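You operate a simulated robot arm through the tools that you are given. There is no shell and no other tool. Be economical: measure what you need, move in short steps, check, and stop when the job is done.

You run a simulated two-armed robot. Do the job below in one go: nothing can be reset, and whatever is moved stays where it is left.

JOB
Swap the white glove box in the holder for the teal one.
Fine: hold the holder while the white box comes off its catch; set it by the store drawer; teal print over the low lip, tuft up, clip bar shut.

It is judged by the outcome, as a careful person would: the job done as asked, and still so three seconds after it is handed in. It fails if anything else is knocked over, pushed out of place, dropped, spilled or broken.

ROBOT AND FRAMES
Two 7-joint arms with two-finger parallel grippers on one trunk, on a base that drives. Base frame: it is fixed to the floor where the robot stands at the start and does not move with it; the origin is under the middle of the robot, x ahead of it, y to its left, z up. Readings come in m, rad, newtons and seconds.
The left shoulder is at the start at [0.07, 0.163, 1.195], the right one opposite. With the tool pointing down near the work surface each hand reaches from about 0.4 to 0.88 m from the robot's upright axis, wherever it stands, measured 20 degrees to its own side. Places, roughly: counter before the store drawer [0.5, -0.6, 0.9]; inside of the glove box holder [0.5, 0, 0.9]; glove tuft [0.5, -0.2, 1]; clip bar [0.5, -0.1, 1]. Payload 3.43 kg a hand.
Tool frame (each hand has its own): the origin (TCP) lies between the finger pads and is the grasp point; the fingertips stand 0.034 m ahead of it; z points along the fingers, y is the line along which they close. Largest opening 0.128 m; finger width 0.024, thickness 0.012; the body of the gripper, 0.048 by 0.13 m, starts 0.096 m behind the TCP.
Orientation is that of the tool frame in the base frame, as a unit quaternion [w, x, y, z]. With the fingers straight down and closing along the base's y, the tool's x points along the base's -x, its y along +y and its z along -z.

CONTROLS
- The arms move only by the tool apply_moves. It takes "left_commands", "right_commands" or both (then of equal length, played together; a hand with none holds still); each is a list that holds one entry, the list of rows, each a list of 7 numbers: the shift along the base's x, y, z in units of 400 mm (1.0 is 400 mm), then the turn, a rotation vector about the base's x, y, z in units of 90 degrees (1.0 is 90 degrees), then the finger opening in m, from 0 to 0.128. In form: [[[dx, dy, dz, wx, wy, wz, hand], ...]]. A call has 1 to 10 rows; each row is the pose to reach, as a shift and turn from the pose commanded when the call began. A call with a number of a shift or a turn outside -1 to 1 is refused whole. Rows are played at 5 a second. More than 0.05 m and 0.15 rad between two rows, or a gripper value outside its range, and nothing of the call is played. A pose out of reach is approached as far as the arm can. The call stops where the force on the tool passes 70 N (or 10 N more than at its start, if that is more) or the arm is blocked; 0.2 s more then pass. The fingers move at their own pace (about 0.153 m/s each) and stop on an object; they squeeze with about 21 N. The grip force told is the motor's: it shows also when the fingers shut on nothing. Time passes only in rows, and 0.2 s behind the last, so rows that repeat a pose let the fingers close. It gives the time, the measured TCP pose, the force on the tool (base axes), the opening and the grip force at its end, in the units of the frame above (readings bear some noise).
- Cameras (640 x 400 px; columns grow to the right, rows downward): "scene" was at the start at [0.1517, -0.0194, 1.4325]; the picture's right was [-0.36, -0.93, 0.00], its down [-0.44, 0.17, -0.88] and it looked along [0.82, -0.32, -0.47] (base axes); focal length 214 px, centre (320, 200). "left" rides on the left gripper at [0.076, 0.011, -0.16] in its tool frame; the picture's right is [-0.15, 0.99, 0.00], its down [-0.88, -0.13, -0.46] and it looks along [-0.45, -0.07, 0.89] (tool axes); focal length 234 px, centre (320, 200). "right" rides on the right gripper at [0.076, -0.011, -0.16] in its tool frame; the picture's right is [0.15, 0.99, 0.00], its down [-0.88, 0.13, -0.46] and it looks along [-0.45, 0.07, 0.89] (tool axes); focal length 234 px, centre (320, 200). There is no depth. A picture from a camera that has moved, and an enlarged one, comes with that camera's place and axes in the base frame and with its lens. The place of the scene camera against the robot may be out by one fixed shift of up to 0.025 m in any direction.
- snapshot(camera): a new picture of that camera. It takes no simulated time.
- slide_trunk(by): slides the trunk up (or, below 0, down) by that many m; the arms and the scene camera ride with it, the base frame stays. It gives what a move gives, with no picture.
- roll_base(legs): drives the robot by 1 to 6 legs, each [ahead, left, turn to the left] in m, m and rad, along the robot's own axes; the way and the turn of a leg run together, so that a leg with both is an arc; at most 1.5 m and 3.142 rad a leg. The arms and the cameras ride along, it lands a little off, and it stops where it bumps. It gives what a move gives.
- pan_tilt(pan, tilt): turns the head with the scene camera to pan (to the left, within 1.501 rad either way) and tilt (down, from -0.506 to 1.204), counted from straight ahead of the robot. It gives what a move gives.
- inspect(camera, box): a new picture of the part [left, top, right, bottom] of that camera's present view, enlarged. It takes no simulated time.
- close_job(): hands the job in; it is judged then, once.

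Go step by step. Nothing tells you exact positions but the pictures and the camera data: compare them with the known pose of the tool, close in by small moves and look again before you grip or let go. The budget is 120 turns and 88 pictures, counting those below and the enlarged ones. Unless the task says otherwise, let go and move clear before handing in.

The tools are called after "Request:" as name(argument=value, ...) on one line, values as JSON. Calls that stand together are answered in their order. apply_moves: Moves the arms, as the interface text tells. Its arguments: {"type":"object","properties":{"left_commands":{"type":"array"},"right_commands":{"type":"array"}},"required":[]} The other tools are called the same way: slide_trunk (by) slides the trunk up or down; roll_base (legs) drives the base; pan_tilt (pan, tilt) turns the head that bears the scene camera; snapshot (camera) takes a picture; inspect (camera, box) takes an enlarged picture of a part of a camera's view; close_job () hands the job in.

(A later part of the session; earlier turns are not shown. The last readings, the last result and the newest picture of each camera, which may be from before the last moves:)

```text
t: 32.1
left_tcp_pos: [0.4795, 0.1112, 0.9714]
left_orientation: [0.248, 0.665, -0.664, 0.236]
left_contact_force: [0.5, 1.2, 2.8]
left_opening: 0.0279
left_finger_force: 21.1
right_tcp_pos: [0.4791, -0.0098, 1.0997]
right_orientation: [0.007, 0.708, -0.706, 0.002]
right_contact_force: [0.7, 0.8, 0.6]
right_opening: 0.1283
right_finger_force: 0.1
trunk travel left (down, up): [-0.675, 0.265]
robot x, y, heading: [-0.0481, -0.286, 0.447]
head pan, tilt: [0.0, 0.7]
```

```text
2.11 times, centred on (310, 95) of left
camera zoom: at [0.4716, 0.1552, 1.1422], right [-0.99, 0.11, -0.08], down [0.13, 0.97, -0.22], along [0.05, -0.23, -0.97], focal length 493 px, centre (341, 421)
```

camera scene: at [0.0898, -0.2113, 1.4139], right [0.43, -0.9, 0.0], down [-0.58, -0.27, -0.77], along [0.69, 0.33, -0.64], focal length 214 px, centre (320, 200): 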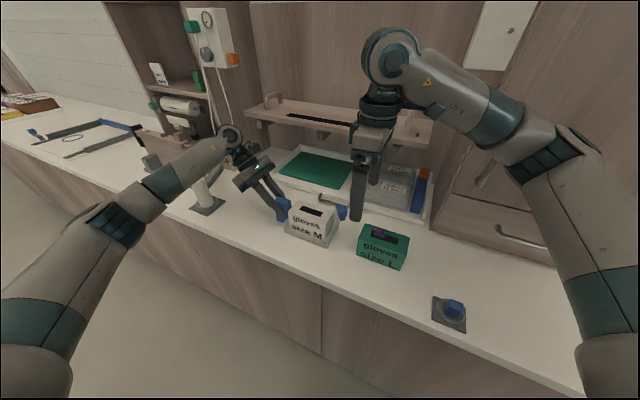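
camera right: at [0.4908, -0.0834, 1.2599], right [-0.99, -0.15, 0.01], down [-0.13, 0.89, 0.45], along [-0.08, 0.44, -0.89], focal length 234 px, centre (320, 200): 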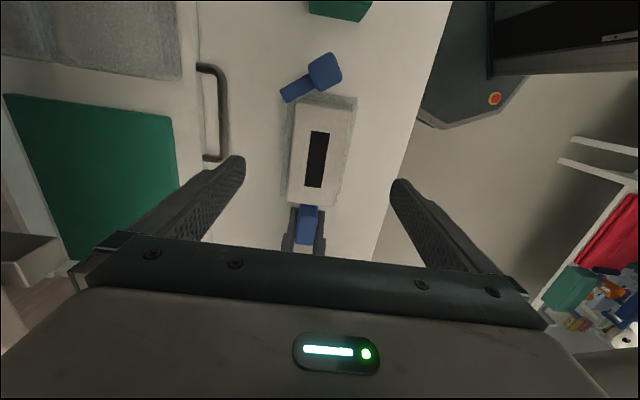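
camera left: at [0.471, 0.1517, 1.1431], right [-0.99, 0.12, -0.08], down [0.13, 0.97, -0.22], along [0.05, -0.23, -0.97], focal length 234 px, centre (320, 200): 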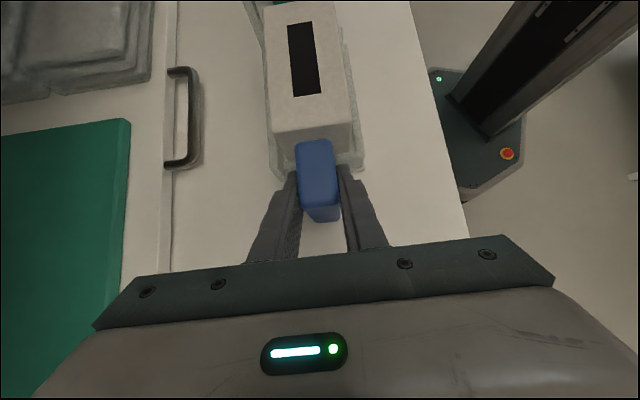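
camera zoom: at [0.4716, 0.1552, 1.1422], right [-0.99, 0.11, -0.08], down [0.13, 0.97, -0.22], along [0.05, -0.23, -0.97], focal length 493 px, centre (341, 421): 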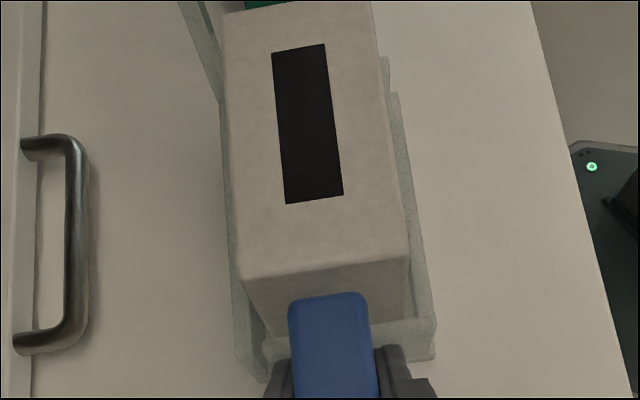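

The left view settles it: the back wall is low (about 0.935) and only a narrow post at the right rear corner is tall. Lowering the open right hand around the white box.

Request:
apply_moves(right_commands=[[[-0.003, 0.01, -0.1, 0, 0, 0, 0.128], [-0.003, 0.01, -0.2, 0, 0, 0, 0.128], [-0.003, 0.01, -0.294, 0, 0, 0, 0.128], [-0.003, 0.01, -0.294, 0, 0, 0, 0.128]]])

Request:
snapshot(camera="right")

Request:
inspect(camera="left", box=[200, 0, 420, 190])

Request:
inspect(camera="scene", box=[220, 130, 400, 260])

```text
t: 33.1
left_tcp_pos: [0.4807, 0.1113, 0.9715]
left_orientation: [0.247, 0.666, -0.663, 0.237]
left_contact_force: [0.0, 1.6, 2.3]
left_opening: 0.0281
left_finger_force: 20.7
right_tcp_pos: [0.4784, -0.0064, 0.9818]
right_orientation: [0.008, 0.707, -0.707, 0.002]
right_contact_force: [0.1, 0.3, 0.3]
right_opening: 0.1282
right_finger_force: 0.0
trunk travel left (down, up): [-0.675, 0.265]
robot x, y, heading: [-0.0478, -0.2821, 0.442]
head pan, tilt: [0.0, 0.7]
```

```text
53 pictures are left
camera right: at [0.4898, -0.0799, 1.1413], right [-0.99, -0.15, 0.01], down [-0.13, 0.89, 0.45], along [-0.08, 0.44, -0.89], focal length 234 px, centre (320, 200)
```

right: 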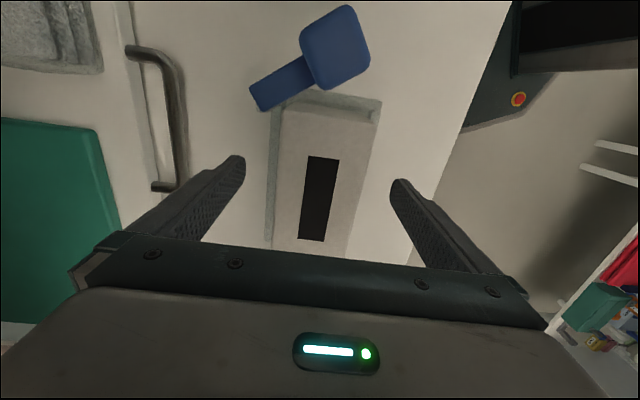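

```text
2.11 times, centred on (310, 95) of left
camera zoom: at [0.4708, 0.1545, 1.1423], right [-0.99, 0.11, -0.08], down [0.13, 0.97, -0.22], along [0.05, -0.23, -0.97], focal length 493 px, centre (341, 421)
```

zoom: 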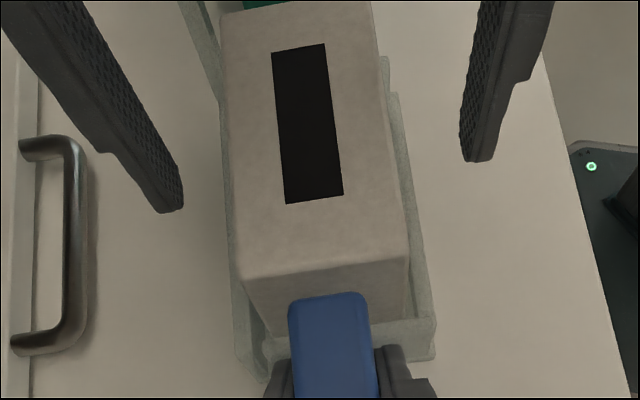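

```text
3.08 times, centred on (310, 195) of scene
camera zoom: at [0.0902, -0.2087, 1.4137], right [0.43, -0.9, 0.0], down [-0.58, -0.28, -0.76], along [0.69, 0.33, -0.64], focal length 660 px, centre (351, 215)
```

zoom: 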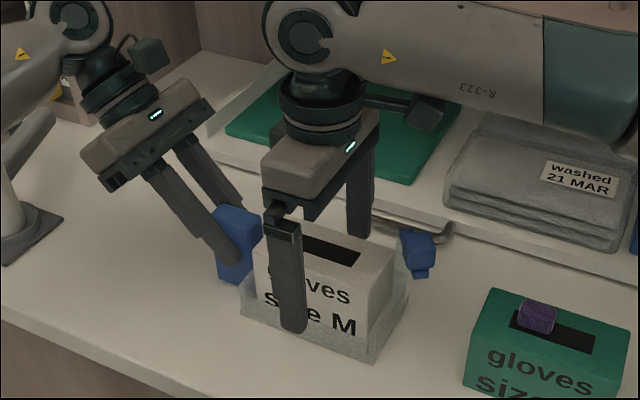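

The fingers straddle the box clear of everything. Closing the right hand.

Request:
apply_moves(right_commands=[[[0, 0, 0, 0, 0, 0, 0.03], [0, 0, 0, 0, 0, 0, 0.03], [0, 0, 0, 0, 0, 0, 0.03], [0, 0, 0, 0, 0, 0, 0.03]]])

Request:
inspect(camera="scene", box=[220, 130, 400, 260])

Request:
inspect(camera="left", box=[200, 0, 420, 190])

```text
t: 34.1
left_tcp_pos: [0.4789, 0.1106, 0.9703]
left_orientation: [0.248, 0.665, -0.664, 0.236]
left_contact_force: [-7.4, 0.4, 2.6]
left_opening: 0.0276
left_finger_force: 21.2
right_tcp_pos: [0.4777, -0.0064, 0.9812]
right_orientation: [0.007, 0.707, -0.707, 0.001]
right_contact_force: [6.5, 0.2, -2.2]
right_opening: 0.0633
right_finger_force: 20.9
trunk travel left (down, up): [-0.675, 0.265]
robot x, y, heading: [-0.0491, -0.2826, 0.444]
head pan, tilt: [0.0, 0.7]
```

```text
3.08 times, centred on (310, 195) of scene
camera zoom: at [0.0905, -0.2086, 1.4137], right [0.43, -0.9, 0.0], down [-0.58, -0.28, -0.76], along [0.69, 0.33, -0.64], focal length 660 px, centre (351, 215)
```

zoom: 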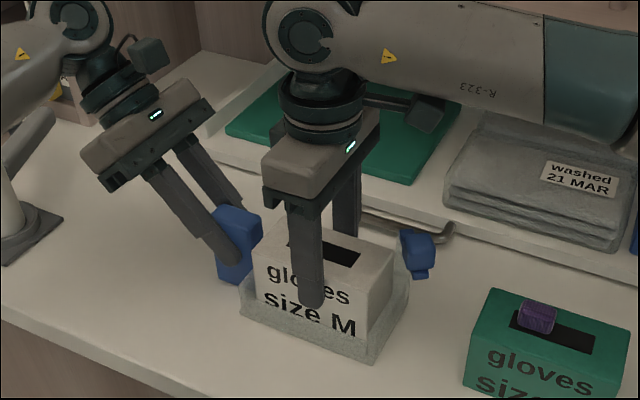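

```text
2.11 times, centred on (310, 95) of left
camera zoom: at [0.4709, 0.1544, 1.1422], right [-0.99, 0.12, -0.08], down [0.13, 0.97, -0.22], along [0.05, -0.23, -0.97], focal length 493 px, centre (341, 421)
```

zoom: 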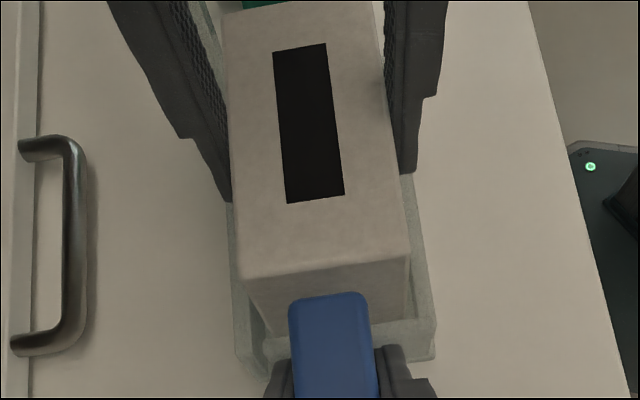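

White box gripped at 0.063. Lifting slowly against the catch while the left hand holds.

Request:
apply_moves(right_commands=[[[0, 0, 0.0125, 0, 0, 0, 0.03], [0, 0, 0.025, 0, 0, 0, 0.03], [0, 0, 0.0375, 0, 0, 0, 0.03], [0, 0, 0.05, 0, 0, 0, 0.03], [0, 0, 0.0625, 0, 0, 0, 0.03], [0, 0, 0.075, 0, 0, 0, 0.03]]])

Request:
inspect(camera="scene", box=[220, 130, 400, 260])

```text
t: 35.5
left_tcp_pos: [0.4797, 0.1106, 0.9703]
left_orientation: [0.248, 0.665, -0.664, 0.236]
left_contact_force: [0.6, -0.4, 0.2]
left_opening: 0.0278
left_finger_force: 20.8
right_tcp_pos: [0.4772, -0.0049, 1.0121]
right_orientation: [0.007, 0.708, -0.707, 0.0]
right_contact_force: [-0.1, -0.7, -0.1]
right_opening: 0.0633
right_finger_force: 20.8
trunk travel left (down, up): [-0.675, 0.265]
robot x, y, heading: [-0.0501, -0.281, 0.439]
head pan, tilt: [0.0, 0.7]
```

```text
3.08 times, centred on (310, 195) of scene
camera zoom: at [0.0906, -0.2086, 1.4136], right [0.43, -0.9, 0.0], down [-0.58, -0.28, -0.76], along [0.69, 0.33, -0.64], focal length 660 px, centre (351, 215)
```

zoom: 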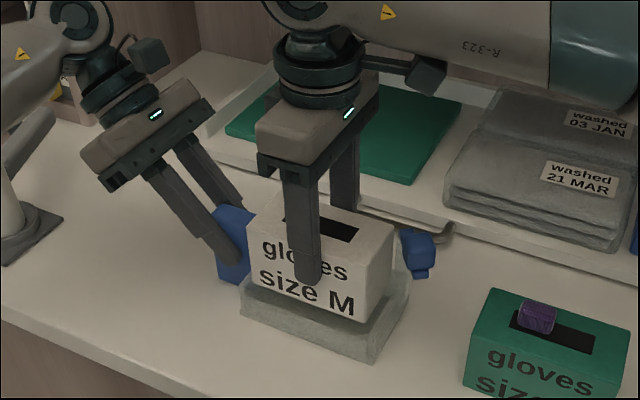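

The box came off the catch cleanly and the holder stayed put. Lifting higher, then opening the left hand and backing it away along its approach.

Request:
apply_moves(right_commands=[[[0, 0, 0.1, 0, 0, 0, 0.03], [0, 0, 0.2, 0, 0, 0, 0.03], [0, 0, 0.3, 0, 0, 0, 0.03], [0, 0, 0.34, 0, 0, 0, 0.03]]], left_commands=[[[0, 0, 0, 0, 0, 0, 0.0], [0, 0, 0, 0, 0, 0, 0.128], [0, 0, 0, 0, 0, 0, 0.128], [0, 0, 0, 0, 0, 0, 0.128]]])

Request:
apply_moves(left_commands=[[[0, 0.05, 0.07, 0, 0, 0, 0.128], [0, 0.1, 0.15, 0, 0, 0, 0.128], [0, 0.1, 0.25, 0, 0, 0, 0.128], [-0.08, 0.1, 0.33, 0, 0, 0, 0.128], [-0.18, 0.1, 0.33, 0, 0, 0, 0.128], [-0.28, 0.1, 0.33, 0, 0, 0, 0.128], [-0.38, 0.1, 0.33, 0, 0, 0, 0.128]]])

Request:
snapshot(camera="scene")

```text
t: 36.5
left_tcp_pos: [0.4793, 0.1119, 0.9716]
left_orientation: [0.248, 0.665, -0.663, 0.236]
left_contact_force: [0.4, -0.2, -0.2]
left_opening: 0.1281
left_finger_force: 0.1
right_tcp_pos: [0.4787, -0.0045, 1.1482]
right_orientation: [0.008, 0.708, -0.706, 0.001]
right_contact_force: [-0.2, 1.1, -0.6]
right_opening: 0.0631
right_finger_force: 21.4
trunk travel left (down, up): [-0.675, 0.265]
robot x, y, heading: [-0.0488, -0.2785, 0.443]
head pan, tilt: [0.0, 0.7]
```

```text
t: 38.1
left_tcp_pos: [0.3245, 0.1515, 1.1051]
left_orientation: [0.247, 0.665, -0.664, 0.236]
left_contact_force: [-0.2, 0.2, 0.0]
left_opening: 0.1277
left_finger_force: 0.1
right_tcp_pos: [0.4765, -0.0046, 1.1479]
right_orientation: [0.008, 0.708, -0.706, 0.002]
right_contact_force: [-0.3, -0.6, -0.3]
right_opening: 0.0628
right_finger_force: 21.2
trunk travel left (down, up): [-0.675, 0.265]
robot x, y, heading: [-0.0514, -0.2844, 0.44]
head pan, tilt: [0.0, 0.7]
```

```text
47 pictures are left
camera scene: at [0.0884, -0.2081, 1.4139], right [0.43, -0.9, 0.0], down [-0.58, -0.28, -0.77], along [0.69, 0.33, -0.64], focal length 214 px, centre (320, 200)
```

scene: 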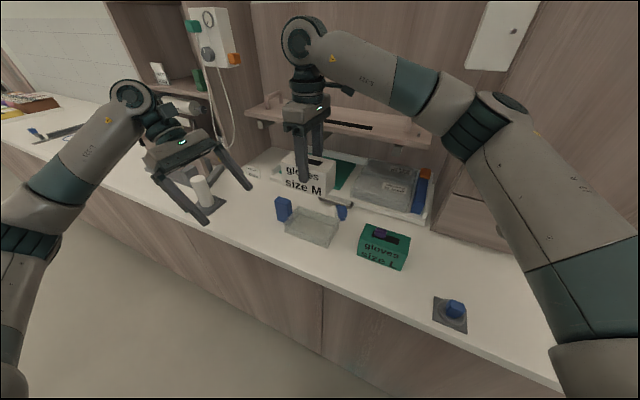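

The white box is clear. I'll drive about 0.5 m along −y, same heading, to stand before the store drawer; the carried box clears the teal tuft.

Request:
roll_base(legs=[[-0.03, 0, 0], [-0.209, -0.443, 0]])

Request:
pan_tilt(pan=-0.4, tilt=0.7)

Request:
snapshot(camera="scene")

Request:
snapshot(camera="right")

```text
t: 41.5
left_tcp_pos: [0.3021, -0.351, 1.1055]
left_orientation: [0.248, 0.667, -0.662, 0.237]
left_contact_force: [-0.5, -0.8, 0.0]
left_opening: 0.1279
left_finger_force: 0.0
right_tcp_pos: [0.4539, -0.5057, 1.1478]
right_orientation: [0.008, 0.709, -0.705, 0.001]
right_contact_force: [0.2, 0.3, 0.1]
right_opening: 0.063
right_finger_force: 21.1
trunk travel left (down, up): [-0.675, 0.265]
robot x, y, heading: [-0.0712, -0.786, 0.448]
head pan, tilt: [0.0, 0.7]
```

```text
t: 42.3
left_tcp_pos: [0.3021, -0.3516, 1.1047]
left_orientation: [0.247, 0.667, -0.662, 0.236]
left_contact_force: [-1.5, 0.2, 0.3]
left_opening: 0.1279
left_finger_force: 0.2
right_tcp_pos: [0.4541, -0.5062, 1.1495]
right_orientation: [0.008, 0.709, -0.705, 0.0]
right_contact_force: [0.0, 0.4, -0.2]
right_opening: 0.0633
right_finger_force: 21.0
trunk travel left (down, up): [-0.675, 0.265]
robot x, y, heading: [-0.0715, -0.7864, 0.449]
head pan, tilt: [-0.4, 0.7]
```

```text
46 pictures are left
camera scene: at [0.0758, -0.7442, 1.4137], right [0.05, -1.0, 0.0], down [-0.64, -0.03, -0.76], along [0.76, 0.04, -0.64], focal length 214 px, centre (320, 200)
```

scene: 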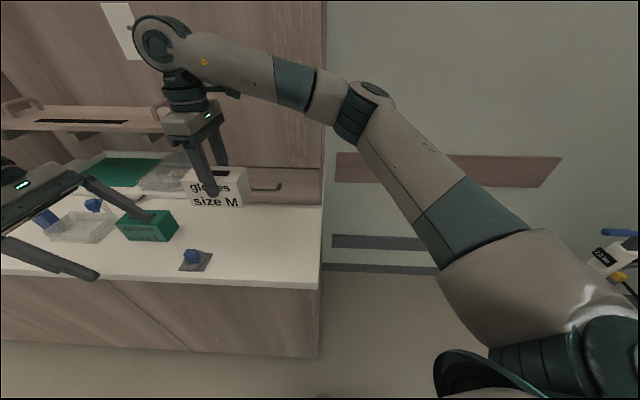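

```text
45 pictures are left
camera right: at [0.4667, -0.5791, 1.3084], right [-0.99, -0.15, 0.01], down [-0.13, 0.89, 0.45], along [-0.08, 0.44, -0.89], focal length 234 px, centre (320, 200)
```

right: 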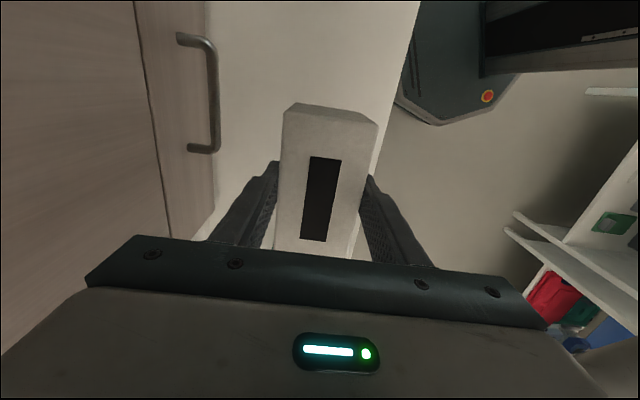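

Drawer handle is around (0.62, −0.55). I'll set the white box down at about (0.49, −0.57), going down to just above the counter first.

Request:
apply_moves(right_commands=[[[0.045, -0.08, 0, 0, 0, 0, 0.03], [0.09, -0.16, 0, 0, 0, 0, 0.03], [0.09, -0.16, -0.1, 0, 0, 0, 0.03], [0.09, -0.16, -0.2, 0, 0, 0, 0.03], [0.09, -0.16, -0.3, 0, 0, 0, 0.03], [0.09, -0.16, -0.38, 0, 0, 0, 0.03], [0.09, -0.16, -0.41, 0, 0, 0, 0.03], [0.09, -0.16, -0.41, 0, 0, 0, 0.03]]])

Request:
inspect(camera="scene", box=[120, 120, 320, 280])

```text
t: 44.1
left_tcp_pos: [0.3019, -0.3515, 1.1038]
left_orientation: [0.247, 0.667, -0.662, 0.236]
left_contact_force: [-0.5, -1.2, -0.4]
left_opening: 0.1281
left_finger_force: 0.1
right_tcp_pos: [0.491, -0.5702, 0.9833]
right_orientation: [0.008, 0.709, -0.705, 0.001]
right_contact_force: [-0.3, 0.5, -0.6]
right_opening: 0.0629
right_finger_force: 20.9
trunk travel left (down, up): [-0.675, 0.265]
robot x, y, heading: [-0.0661, -0.7832, 0.448]
head pan, tilt: [-0.4, 0.7]
```

```text
2.50 times, centred on (220, 200) of scene
camera zoom: at [0.0758, -0.7443, 1.4137], right [0.05, -1.0, 0.0], down [-0.64, -0.03, -0.76], along [0.76, 0.04, -0.64], focal length 536 px, centre (570, 200)
```

zoom: 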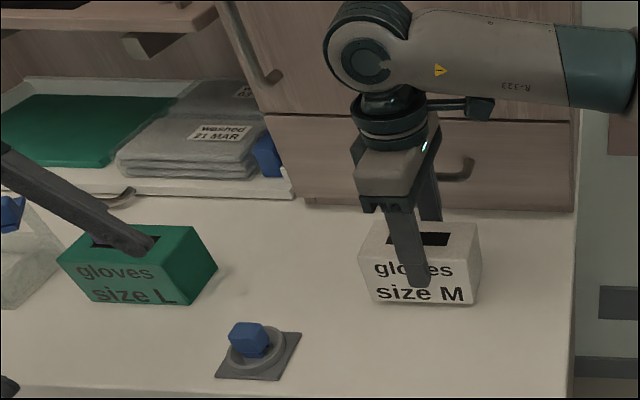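

Just above the counter. Lowering in millimetre steps and watching the force.

Request:
apply_moves(right_commands=[[[0, 0, -0.006, 0, 0, 0, 0.03], [0, 0, -0.012, 0, 0, 0, 0.03], [0, 0, -0.018, 0, 0, 0, 0.03], [0, 0, -0.018, 0, 0, 0, 0.03]]])

```text
t: 45.1
left_tcp_pos: [0.3027, -0.3519, 1.1049]
left_orientation: [0.248, 0.667, -0.662, 0.236]
left_contact_force: [0.4, 0.3, 0.4]
left_opening: 0.1279
left_finger_force: 0.0
right_tcp_pos: [0.4905, -0.5709, 0.9763]
right_orientation: [0.008, 0.709, -0.705, 0.001]
right_contact_force: [0.2, 0.0, -1.3]
right_opening: 0.0631
right_finger_force: 21.2
trunk travel left (down, up): [-0.675, 0.265]
robot x, y, heading: [-0.0678, -0.7892, 0.445]
head pan, tilt: [-0.4, 0.7]
```

Request:
apply_moves(right_commands=[[[0, 0, -0.005, 0, 0, 0, 0.03], [0, 0, -0.01, 0, 0, 0, 0.03], [0, 0, -0.01, 0, 0, 0, 0.03]]])

Request:
inspect(camera="scene", box=[210, 170, 310, 250])

```text
t: 45.9
left_tcp_pos: [0.3019, -0.3511, 1.1057]
left_orientation: [0.247, 0.667, -0.662, 0.236]
left_contact_force: [0.8, 0.6, 0.3]
left_opening: 0.1282
left_finger_force: 0.2
right_tcp_pos: [0.4906, -0.5704, 0.9724]
right_orientation: [0.008, 0.709, -0.705, 0.0]
right_contact_force: [-0.4, -0.7, -0.6]
right_opening: 0.0632
right_finger_force: 20.8
trunk travel left (down, up): [-0.675, 0.265]
robot x, y, heading: [-0.0661, -0.7855, 0.447]
head pan, tilt: [-0.4, 0.7]
```

```text
5.00 times, centred on (260, 210) of scene
camera zoom: at [0.0758, -0.7446, 1.4137], right [0.05, -1.0, 0.0], down [-0.64, -0.03, -0.76], along [0.76, 0.04, -0.64], focal length 1072 px, centre (620, 150)
```

zoom: 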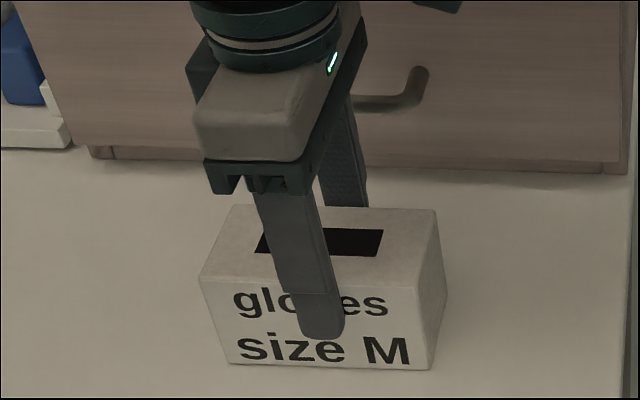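

No contact yet; continuing down.

Request:
apply_moves(right_commands=[[[0, 0, -0.005, 0, 0, 0, 0.03], [0, 0, -0.01, 0, 0, 0, 0.03], [0, 0, -0.015, 0, 0, 0, 0.03], [0, 0, -0.015, 0, 0, 0, 0.03]]])

```text
t: 46.9
left_tcp_pos: [0.3015, -0.3517, 1.1041]
left_orientation: [0.246, 0.667, -0.662, 0.237]
left_contact_force: [0.3, -0.2, 0.4]
left_opening: 0.1283
left_finger_force: 0.1
right_tcp_pos: [0.4892, -0.5704, 0.9693]
right_orientation: [0.006, 0.709, -0.705, 0.0]
right_contact_force: [4.6, 3.5, 25.1]
right_opening: 0.0632
right_finger_force: 20.5
trunk travel left (down, up): [-0.675, 0.265]
robot x, y, heading: [-0.0675, -0.7884, 0.451]
head pan, tilt: [-0.4, 0.7]
```

Contact felt (25 N) at TCP z≈0.969. Easing up 2 mm, opening and rising clear.

Request:
apply_moves(right_commands=[[[0, 0, 0.006, 0, 0, 0, 0.03], [0, 0, 0.006, 0, 0, 0, 0.128], [0, 0, 0.006, 0, 0, 0, 0.128], [0, 0, 0.006, 0, 0, 0, 0.128], [0, 0, 0.1, 0, 0, 0, 0.128], [0, 0, 0.2, 0, 0, 0, 0.128], [0, 0, 0.3, 0, 0, 0, 0.128], [0, 0, 0.4, 0, 0, 0, 0.128]]])

Request:
inspect(camera="scene", box=[120, 120, 320, 280])

```text
t: 48.7
left_tcp_pos: [0.302, -0.3515, 1.1046]
left_orientation: [0.248, 0.666, -0.662, 0.236]
left_contact_force: [-0.6, 0.0, -0.4]
left_opening: 0.1281
left_finger_force: 0.0
right_tcp_pos: [0.4907, -0.5722, 1.1287]
right_orientation: [0.007, 0.709, -0.705, 0.001]
right_contact_force: [0.1, -0.3, -0.2]
right_opening: 0.1281
right_finger_force: 0.0
trunk travel left (down, up): [-0.675, 0.265]
robot x, y, heading: [-0.0703, -0.7836, 0.45]
head pan, tilt: [-0.4, 0.7]
```

```text
2.50 times, centred on (220, 200) of scene
camera zoom: at [0.0747, -0.7446, 1.4137], right [0.05, -1.0, 0.0], down [-0.64, -0.03, -0.77], along [0.76, 0.04, -0.64], focal length 536 px, centre (570, 200)
```

zoom: 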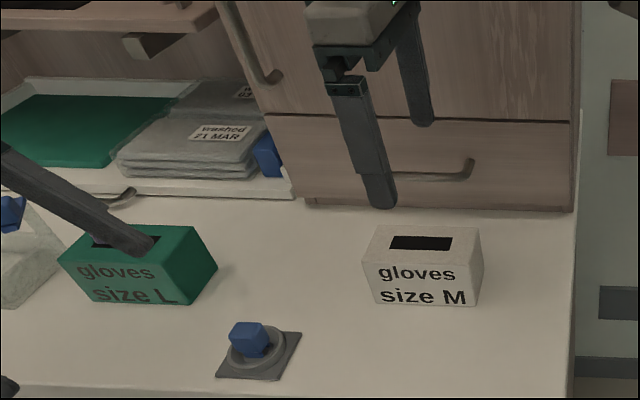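

White box placed neatly before the drawer. Driving back to the holder station.

Request:
roll_base(legs=[[0.222, 0.437, 0]])

Request:
pan_tilt(pan=0, tilt=0.7)

Request:
snapshot(camera="scene")

Request:
snapshot(camera="right")

```text
t: 51.6
left_tcp_pos: [0.305, 0.1478, 1.1055]
left_orientation: [0.246, 0.67, -0.659, 0.237]
left_contact_force: [0.6, -0.4, 0.4]
left_opening: 0.128
left_finger_force: 0.0
right_tcp_pos: [0.4952, -0.0722, 1.1283]
right_orientation: [0.008, 0.711, -0.703, 0.001]
right_contact_force: [0.0, -0.5, 0.1]
right_opening: 0.128
right_finger_force: 0.1
trunk travel left (down, up): [-0.675, 0.265]
robot x, y, heading: [-0.0714, -0.2878, 0.449]
head pan, tilt: [-0.4, 0.7]
```

```text
t: 52.5
left_tcp_pos: [0.3041, 0.1459, 1.105]
left_orientation: [0.246, 0.669, -0.66, 0.237]
left_contact_force: [0.4, -0.3, 0.6]
left_opening: 0.1279
left_finger_force: 0.1
right_tcp_pos: [0.4946, -0.0722, 1.1284]
right_orientation: [0.008, 0.711, -0.703, 0.001]
right_contact_force: [-0.3, -0.1, -0.7]
right_opening: 0.1278
right_finger_force: 0.0
trunk travel left (down, up): [-0.675, 0.265]
robot x, y, heading: [-0.0632, -0.2897, 0.461]
head pan, tilt: [0.0, 0.7]
```

```text
41 pictures are left
camera scene: at [0.0718, -0.2161, 1.4137], right [0.44, -0.9, 0.0], down [-0.58, -0.28, -0.76], along [0.69, 0.34, -0.64], focal length 214 px, centre (320, 200)
```

scene: 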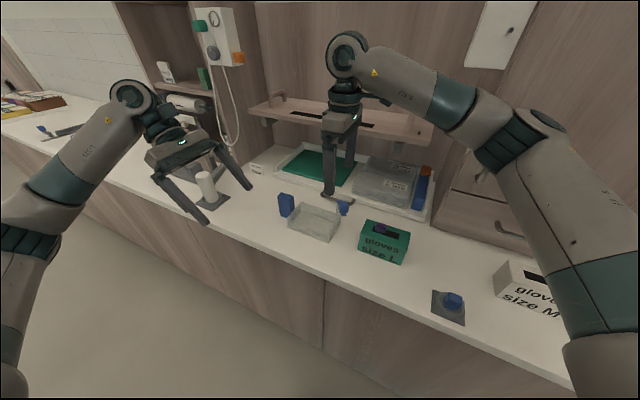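

```text
40 pictures are left
camera right: at [0.508, -0.1458, 1.2885], right [-0.99, -0.16, 0.01], down [-0.14, 0.88, 0.45], along [-0.08, 0.44, -0.89], focal length 234 px, centre (320, 200)
```

right: 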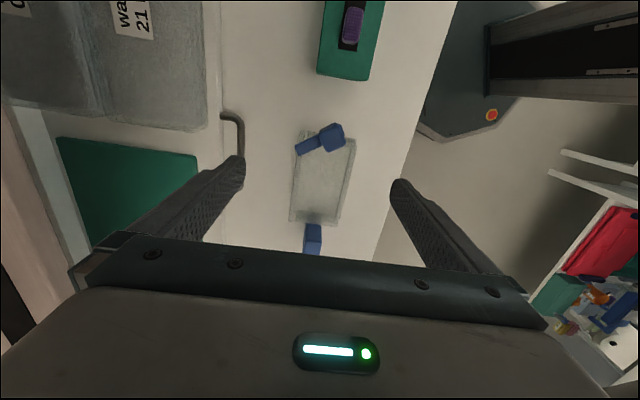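

Back at the holder. Zooming into the empty holder from the right camera.

Request:
inspect(camera="right", box=[270, 110, 370, 260])

Request:
inspect(camera="scene", box=[265, 170, 425, 275])

```text
2.67 times, centred on (320, 185) of right
camera zoom: at [0.508, -0.1458, 1.2885], right [-0.99, -0.16, 0.01], down [-0.14, 0.88, 0.45], along [-0.08, 0.44, -0.89], focal length 624 px, centre (320, 240)
```

zoom: 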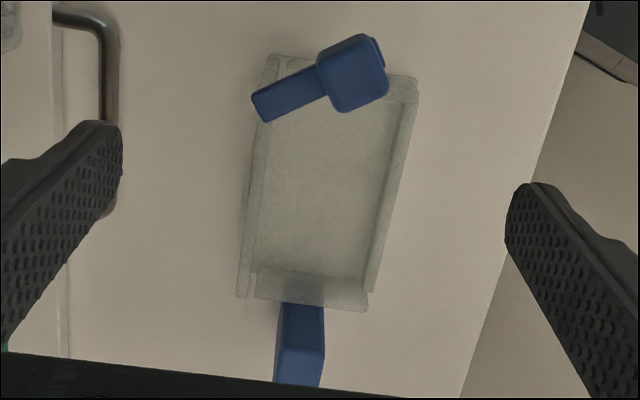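

```text
3.81 times, centred on (345, 222) of scene
camera zoom: at [0.0718, -0.2161, 1.4137], right [0.44, -0.9, 0.0], down [-0.58, -0.28, -0.76], along [0.69, 0.34, -0.64], focal length 817 px, centre (225, 114)
```

zoom: 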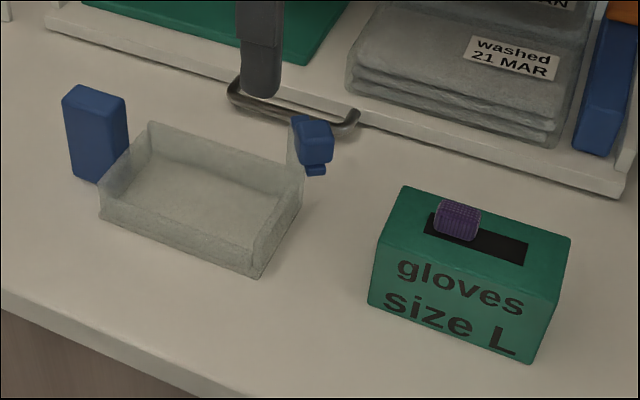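

The holder is in place: centre about (0.479, −0.001), low lip facing the robot. Moving the right hand above the teal box.

Request:
apply_moves(right_commands=[[[-0.01, -0.1, 0, 0, 0, 0, 0.128], [-0.02, -0.2, 0, 0, 0, -0.003, 0.128], [-0.035, -0.3, 0, 0, 0, -0.006, 0.128], [-0.045, -0.37, -0.03, 0, 0, -0.006, 0.128], [-0.045, -0.37, -0.06, 0, 0, -0.006, 0.128]]])

Request:
snapshot(camera="right")

```text
t: 53.7
left_tcp_pos: [0.3041, 0.1471, 1.1037]
left_orientation: [0.246, 0.669, -0.66, 0.237]
left_contact_force: [0.6, -0.4, -1.2]
left_opening: 0.1281
left_finger_force: 0.0
right_tcp_pos: [0.4772, -0.2197, 1.1031]
right_orientation: [0.008, 0.708, -0.706, 0.001]
right_contact_force: [-0.2, 0.5, 0.0]
right_opening: 0.1278
right_finger_force: 0.2
trunk travel left (down, up): [-0.675, 0.265]
robot x, y, heading: [-0.0658, -0.2843, 0.454]
head pan, tilt: [0.0, 0.7]
```

```text
37 pictures are left
camera right: at [0.4891, -0.2927, 1.2637], right [-0.99, -0.15, 0.01], down [-0.13, 0.89, 0.45], along [-0.08, 0.44, -0.9], focal length 234 px, centre (320, 200)
```

right: 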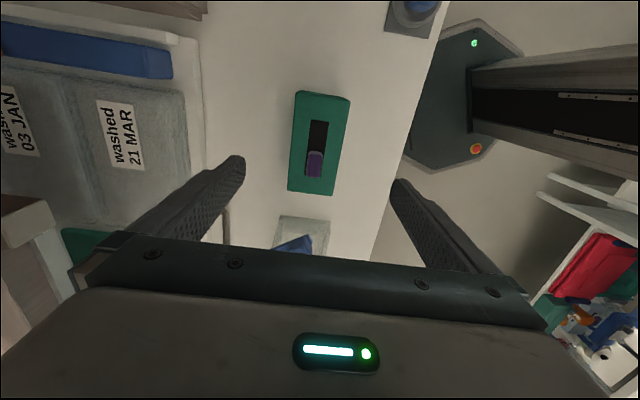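

The teal box is centred at about (0.478, −0.221). Lowering around it.

Request:
apply_moves(right_commands=[[[0.002, -0.011, -0.1, 0, 0, 0, 0.128], [0.002, -0.011, -0.2, 0, 0, 0, 0.128], [0.002, -0.011, -0.3, 0, 0, 0, 0.128], [0.002, -0.011, -0.331, 0, 0, 0, 0.128], [0.002, -0.011, -0.331, 0, 0, 0, 0.128]]])

Request:
snapshot(camera="right")

Request:
inspect(camera="scene", box=[265, 150, 445, 275])

```text
t: 54.9
left_tcp_pos: [0.3036, 0.1467, 1.1047]
left_orientation: [0.246, 0.67, -0.659, 0.238]
left_contact_force: [0.2, -1.5, -0.2]
left_opening: 0.1283
left_finger_force: 0.0
right_tcp_pos: [0.4773, -0.2247, 0.9688]
right_orientation: [0.008, 0.708, -0.706, 0.001]
right_contact_force: [-1.3, 0.7, 0.1]
right_opening: 0.1282
right_finger_force: 0.2
trunk travel left (down, up): [-0.675, 0.265]
robot x, y, heading: [-0.0659, -0.2905, 0.457]
head pan, tilt: [0.0, 0.7]
```

```text
36 pictures are left
camera right: at [0.4891, -0.2973, 1.1301], right [-0.99, -0.15, 0.01], down [-0.13, 0.89, 0.45], along [-0.08, 0.44, -0.89], focal length 234 px, centre (320, 200)
```

right: 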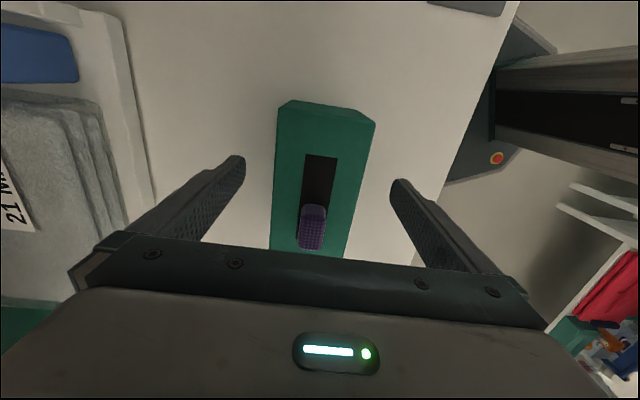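

```text
3.20 times, centred on (355, 212) of scene
camera zoom: at [0.0716, -0.2157, 1.4137], right [0.44, -0.9, 0.0], down [-0.58, -0.28, -0.76], along [0.69, 0.34, -0.64], focal length 686 px, centre (208, 160)
```

zoom: 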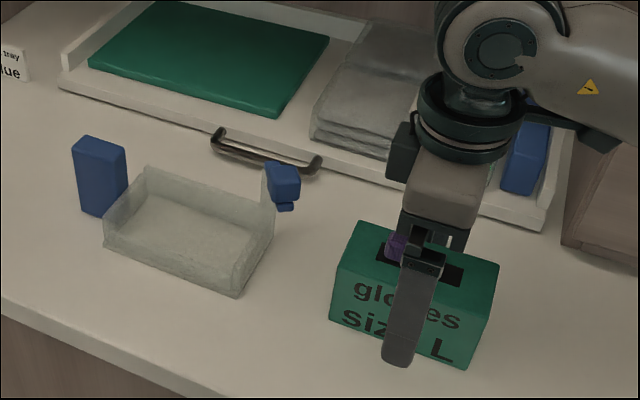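

The pose relative to the box matches the white grasp to about 1 mm in the camera view. Closing and lifting.

Request:
apply_moves(right_commands=[[[0, 0, 0, 0, 0, 0, 0.03], [0, 0, 0, 0, 0, 0, 0.03], [0, 0, 0, 0, 0, 0, 0.03], [0, 0, 0, 0, 0, 0, 0.03]]])

Request:
apply_moves(right_commands=[[[0, 0, 0.05, 0, 0, 0, 0.03], [0, 0, 0.15, 0, 0, 0, 0.03], [0, 0, 0.25, 0, 0, 0, 0.03], [0, 0, 0.35, 0, 0, 0, 0.03], [0, 0, 0.45, 0, 0, 0, 0.03], [0, 0, 0.45, 0, 0, 0, 0.03]]])

Request:
snapshot(camera="right")

```text
t: 55.9
left_tcp_pos: [0.3036, 0.146, 1.1055]
left_orientation: [0.247, 0.669, -0.66, 0.237]
left_contact_force: [0.6, -0.6, -0.6]
left_opening: 0.1281
left_finger_force: 0.0
right_tcp_pos: [0.4773, -0.2245, 0.97]
right_orientation: [0.007, 0.708, -0.706, 0.001]
right_contact_force: [1.4, 0.2, 1.1]
right_opening: 0.0638
right_finger_force: 21.2
trunk travel left (down, up): [-0.675, 0.265]
robot x, y, heading: [-0.0646, -0.2901, 0.451]
head pan, tilt: [0.0, 0.7]
```

```text
t: 57.3
left_tcp_pos: [0.3044, 0.1467, 1.1043]
left_orientation: [0.247, 0.669, -0.66, 0.238]
left_contact_force: [-0.1, 0.4, -0.5]
left_opening: 0.1277
left_finger_force: 0.2
right_tcp_pos: [0.4766, -0.2256, 1.1496]
right_orientation: [0.008, 0.708, -0.706, 0.0]
right_contact_force: [0.4, 0.4, -4.1]
right_opening: 0.0636
right_finger_force: 21.1
trunk travel left (down, up): [-0.675, 0.265]
robot x, y, heading: [-0.0665, -0.288, 0.455]
head pan, tilt: [0.0, 0.7]
```

```text
34 pictures are left
camera right: at [0.4896, -0.2983, 1.3103], right [-0.99, -0.15, 0.01], down [-0.13, 0.89, 0.45], along [-0.08, 0.44, -0.89], focal length 234 px, centre (320, 200)
```

right: 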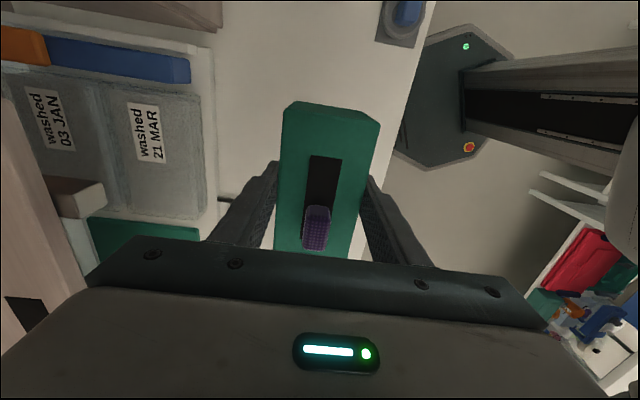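

Held identically to the white box. Carrying it over the holder and lowering to just above the walls.

Request:
apply_moves(right_commands=[[[0, 0.12, 0, 0, 0, 0, 0.03], [0, 0.24, 0, 0, 0, 0, 0.03], [0, 0.36, 0, 0, 0, 0, 0.03], [0.002, 0.46, 0, 0, 0, 0, 0.03], [0.002, 0.55, 0, 0, 0, 0, 0.03], [0.002, 0.55, -0.08, 0, 0, 0, 0.03], [0.002, 0.55, -0.16, 0, 0, 0, 0.03], [0.002, 0.55, -0.24, 0, 0, 0, 0.03], [0.002, 0.55, -0.3, 0, 0, 0, 0.03], [0.002, 0.55, -0.3, 0, 0, 0, 0.03]]])

Request:
inspect(camera="scene", box=[250, 150, 390, 260])

Request:
snapshot(camera="right")

```text
t: 59.5
left_tcp_pos: [0.3039, 0.1451, 1.1039]
left_orientation: [0.246, 0.67, -0.659, 0.237]
left_contact_force: [-0.2, -0.7, -0.1]
left_opening: 0.1278
left_finger_force: 0.1
right_tcp_pos: [0.4785, -0.006, 1.0327]
right_orientation: [0.006, 0.708, -0.706, 0.002]
right_contact_force: [-0.6, 0.0, -3.2]
right_opening: 0.0636
right_finger_force: 20.9
trunk travel left (down, up): [-0.675, 0.265]
robot x, y, heading: [-0.0671, -0.2935, 0.457]
head pan, tilt: [0.0, 0.7]
```

```text
3.64 times, centred on (320, 205) of scene
camera zoom: at [0.0716, -0.2154, 1.4137], right [0.44, -0.9, 0.0], down [-0.58, -0.28, -0.76], along [0.69, 0.34, -0.64], focal length 780 px, centre (320, 182)
```

zoom: 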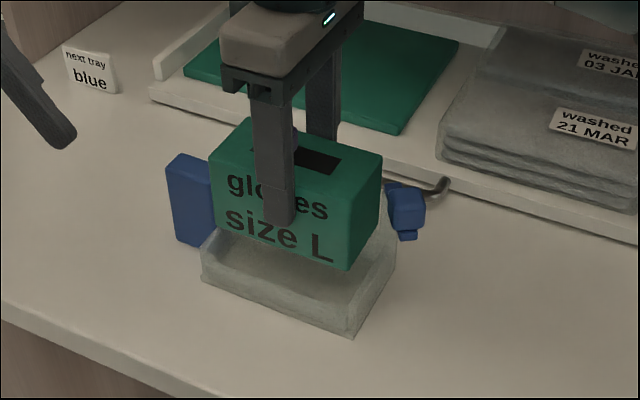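

```text
32 pictures are left
camera right: at [0.4903, -0.0787, 1.1932], right [-0.99, -0.15, 0.01], down [-0.13, 0.89, 0.45], along [-0.08, 0.44, -0.89], focal length 234 px, centre (320, 200)
```

right: 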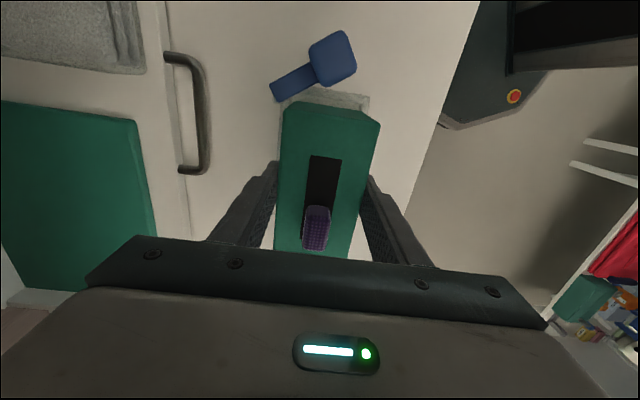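

Aligned over the holder. Lowering slowly.

Request:
apply_moves(right_commands=[[[-0.002, 0, -0.02, 0, 0, 0, 0.03], [-0.002, 0, -0.04, 0, 0, 0, 0.03], [-0.002, 0, -0.06, 0, 0, 0, 0.03], [-0.002, 0, -0.075, 0, 0, 0, 0.03], [-0.002, 0, -0.09, 0, 0, 0, 0.03], [-0.002, 0, -0.1, 0, 0, 0, 0.03], [-0.002, 0, -0.11, 0, 0, 0, 0.03], [-0.002, 0, -0.118, 0, 0, 0, 0.03], [-0.002, 0, -0.118, 0, 0, 0, 0.03]]])

Request:
inspect(camera="scene", box=[250, 150, 390, 260])

```text
t: 61.5
left_tcp_pos: [0.3042, 0.1475, 1.1034]
left_orientation: [0.247, 0.669, -0.66, 0.237]
left_contact_force: [0.5, -0.2, 0.3]
left_opening: 0.1278
left_finger_force: 0.1
right_tcp_pos: [0.4783, -0.006, 0.9839]
right_orientation: [0.008, 0.708, -0.706, 0.001]
right_contact_force: [0.1, -0.9, -2.7]
right_opening: 0.0637
right_finger_force: 20.4
trunk travel left (down, up): [-0.675, 0.265]
robot x, y, heading: [-0.0629, -0.291, 0.453]
head pan, tilt: [0.0, 0.7]
```

```text
3.64 times, centred on (320, 205) of scene
camera zoom: at [0.072, -0.2155, 1.4136], right [0.44, -0.9, 0.0], down [-0.58, -0.28, -0.76], along [0.69, 0.34, -0.64], focal length 780 px, centre (320, 182)
```

zoom: 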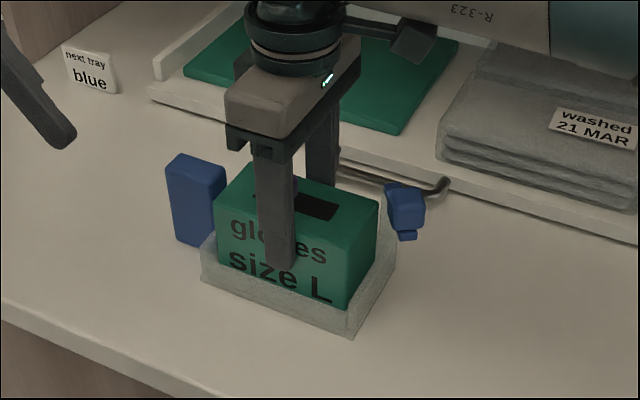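

Inside the walls without contact. Final few millimetres.

Request:
apply_moves(right_commands=[[[0, 0, -0.004, 0, 0, 0, 0.03], [0, 0, -0.008, 0, 0, 0, 0.03], [0, 0, -0.012, 0, 0, 0, 0.03], [0, 0, -0.012, 0, 0, 0, 0.03]]])

```text
t: 62.5
left_tcp_pos: [0.3054, 0.1463, 1.1043]
left_orientation: [0.246, 0.669, -0.66, 0.237]
left_contact_force: [0.0, 0.6, -0.6]
left_opening: 0.1281
left_finger_force: 0.0
right_tcp_pos: [0.4782, -0.0048, 0.9785]
right_orientation: [0.008, 0.708, -0.706, 0.001]
right_contact_force: [-0.6, 0.4, -3.0]
right_opening: 0.0634
right_finger_force: 21.0
trunk travel left (down, up): [-0.675, 0.265]
robot x, y, heading: [-0.0647, -0.2866, 0.455]
head pan, tilt: [0.0, 0.7]
```

Request:
apply_moves(right_commands=[[[0, 0, -0.004, 0, 0, 0, 0.03], [0, 0, -0.008, 0, 0, 0, 0.03], [0, 0, -0.012, 0, 0, 0, 0.03], [0, 0, -0.012, 0, 0, 0, 0.03]]])

Request:
inspect(camera="scene", box=[270, 170, 370, 250])

```text
t: 63.5
left_tcp_pos: [0.3034, 0.1457, 1.1066]
left_orientation: [0.247, 0.668, -0.66, 0.238]
left_contact_force: [0.1, 0.2, 0.0]
left_opening: 0.1277
left_finger_force: 0.1
right_tcp_pos: [0.4772, -0.0054, 0.9771]
right_orientation: [0.005, 0.708, -0.706, 0.0]
right_contact_force: [4.7, 0.4, 19.4]
right_opening: 0.0636
right_finger_force: 20.8
trunk travel left (down, up): [-0.675, 0.265]
robot x, y, heading: [-0.0687, -0.293, 0.454]
head pan, tilt: [0.0, 0.7]
```

```text
5.00 times, centred on (320, 210) of scene
camera zoom: at [0.0704, -0.2167, 1.4141], right [0.44, -0.9, 0.0], down [-0.58, -0.28, -0.77], along [0.69, 0.34, -0.64], focal length 1072 px, centre (320, 150)
```

zoom: 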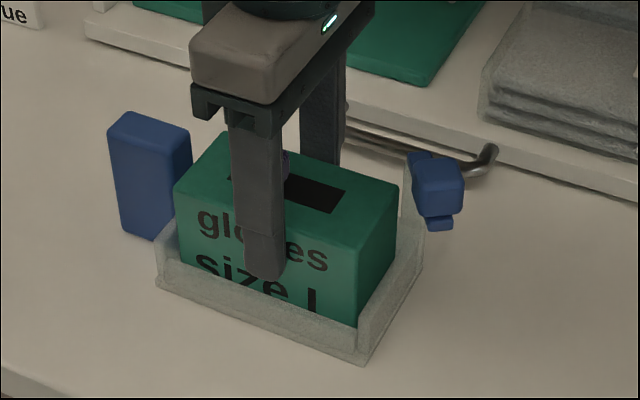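

Contact at 19 N: seated, and the print sits over the lip as the white one did. Easing, opening and rising.

Request:
apply_moves(right_commands=[[[0, 0, 0.006, 0, 0, 0, 0.03], [0, 0, 0.006, 0, 0, 0, 0.128], [0, 0, 0.006, 0, 0, 0, 0.128], [0, 0, 0.006, 0, 0, 0, 0.128], [0, 0, 0.1, 0, 0, 0, 0.128], [0, 0, 0.2, 0, 0, 0, 0.128], [0, 0, 0.3, 0, 0, 0, 0.128], [0, -0.1, 0.34, 0, 0, 0, 0.128], [0, -0.2, 0.34, 0, 0, 0, 0.128]]])

Request:
inspect(camera="scene", box=[270, 170, 370, 250])

Request:
snapshot(camera="right")

```text
t: 65.5
left_tcp_pos: [0.3046, 0.145, 1.1046]
left_orientation: [0.246, 0.669, -0.66, 0.237]
left_contact_force: [-0.4, 0.5, 0.6]
left_opening: 0.128
left_finger_force: 0.0
right_tcp_pos: [0.4796, -0.0879, 1.1135]
right_orientation: [0.007, 0.708, -0.706, 0.0]
right_contact_force: [-0.6, 0.8, -1.0]
right_opening: 0.128
right_finger_force: 0.1
trunk travel left (down, up): [-0.675, 0.265]
robot x, y, heading: [-0.0649, -0.289, 0.451]
head pan, tilt: [0.0, 0.7]
```

```text
5.00 times, centred on (320, 210) of scene
camera zoom: at [0.0723, -0.2178, 1.4137], right [0.44, -0.9, 0.0], down [-0.58, -0.28, -0.76], along [0.69, 0.34, -0.64], focal length 1072 px, centre (320, 150)
```

zoom: 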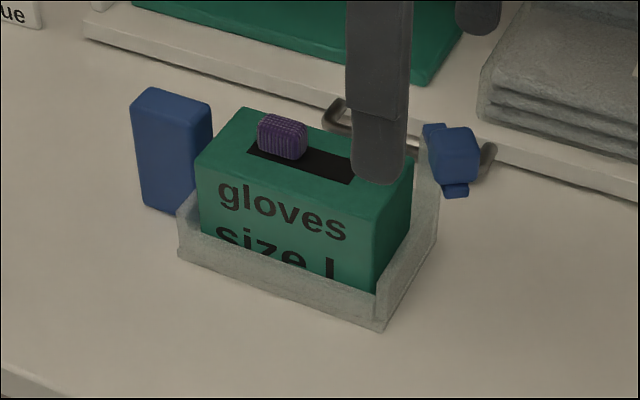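

```text
28 pictures are left
camera right: at [0.491, -0.1611, 1.2724], right [-0.99, -0.15, 0.01], down [-0.13, 0.89, 0.45], along [-0.08, 0.44, -0.89], focal length 234 px, centre (320, 200)
```

right: 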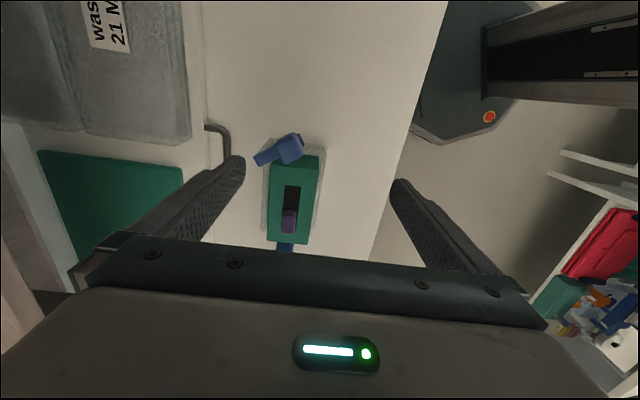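

The holder has shifted: against the tray it moved by about 2 cm away from me when the fingers opened, so the rear finger probably dragged its back wall. I'll measure it, then draw it back by its handle.

Request:
inspect(camera="right", box=[240, 120, 350, 260])

Request:
snapshot(camera="scene")

```text
2.86 times, centred on (295, 190) of right
camera zoom: at [0.491, -0.1611, 1.2724], right [-0.99, -0.15, 0.01], down [-0.13, 0.89, 0.45], along [-0.08, 0.44, -0.89], focal length 669 px, centre (391, 229)
```

zoom: 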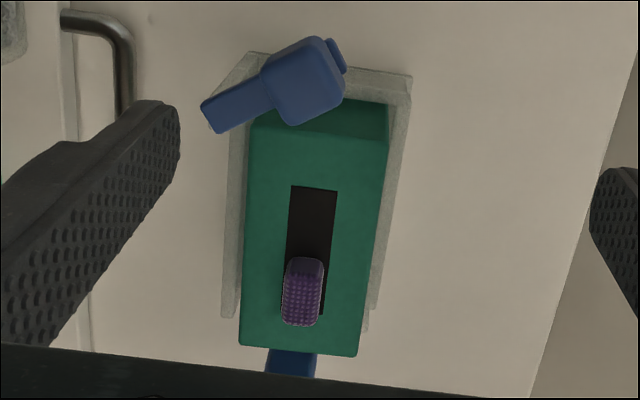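

```text
26 pictures are left
camera scene: at [0.0723, -0.2178, 1.4137], right [0.44, -0.9, 0.0], down [-0.58, -0.28, -0.76], along [0.69, 0.34, -0.64], focal length 214 px, centre (320, 200)
```

scene: 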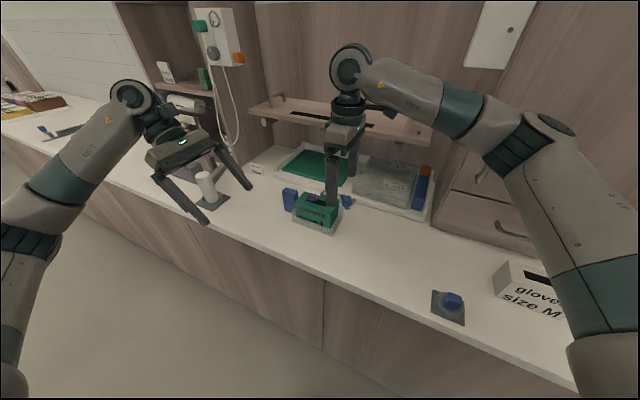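

The holder and box moved together by about +0.026 m in x, with yaw nearly unchanged. I'll re-grip the handle with the left hand and pull the holder back.

Request:
apply_moves(left_commands=[[[0.1, -0.02, 0, 0, 0, 0, 0.128], [0.2, -0.04, 0, 0, 0, -0.005, 0.128], [0.3, -0.06, 0, 0, 0, -0.01, 0.128], [0.4, -0.08, 0, 0, 0, -0.01, 0.128], [0.5, -0.09, -0.05, 0, 0, -0.01, 0.128], [0.5, -0.09, -0.11, 0, 0, -0.01, 0.128]]])

Request:
snapshot(camera="left")

```text
t: 66.9
left_tcp_pos: [0.5031, 0.1104, 1.0624]
left_orientation: [-0.248, -0.664, 0.664, -0.236]
left_contact_force: [0.0, -0.1, -0.4]
left_opening: 0.1281
left_finger_force: 0.0
right_tcp_pos: [0.4779, -0.0842, 1.1123]
right_orientation: [0.007, 0.708, -0.706, 0.001]
right_contact_force: [1.3, 0.0, -0.7]
right_opening: 0.1279
right_finger_force: 0.0
trunk travel left (down, up): [-0.675, 0.265]
robot x, y, heading: [-0.064, -0.2887, 0.455]
head pan, tilt: [0.0, 0.7]
```

```text
25 pictures are left
camera left: at [0.4945, 0.1544, 1.2337], right [-0.99, 0.12, -0.08], down [0.13, 0.97, -0.22], along [0.05, -0.23, -0.97], focal length 234 px, centre (320, 200)
```

left: 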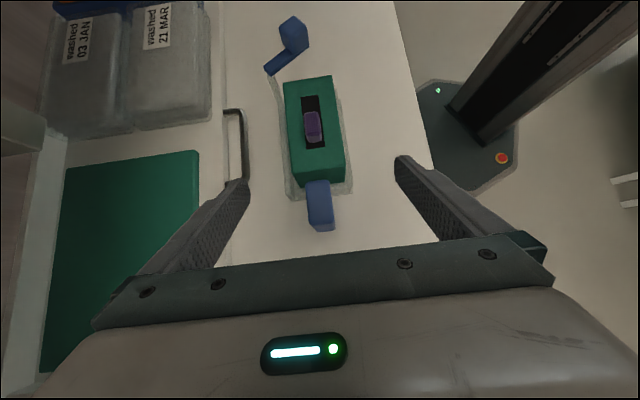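

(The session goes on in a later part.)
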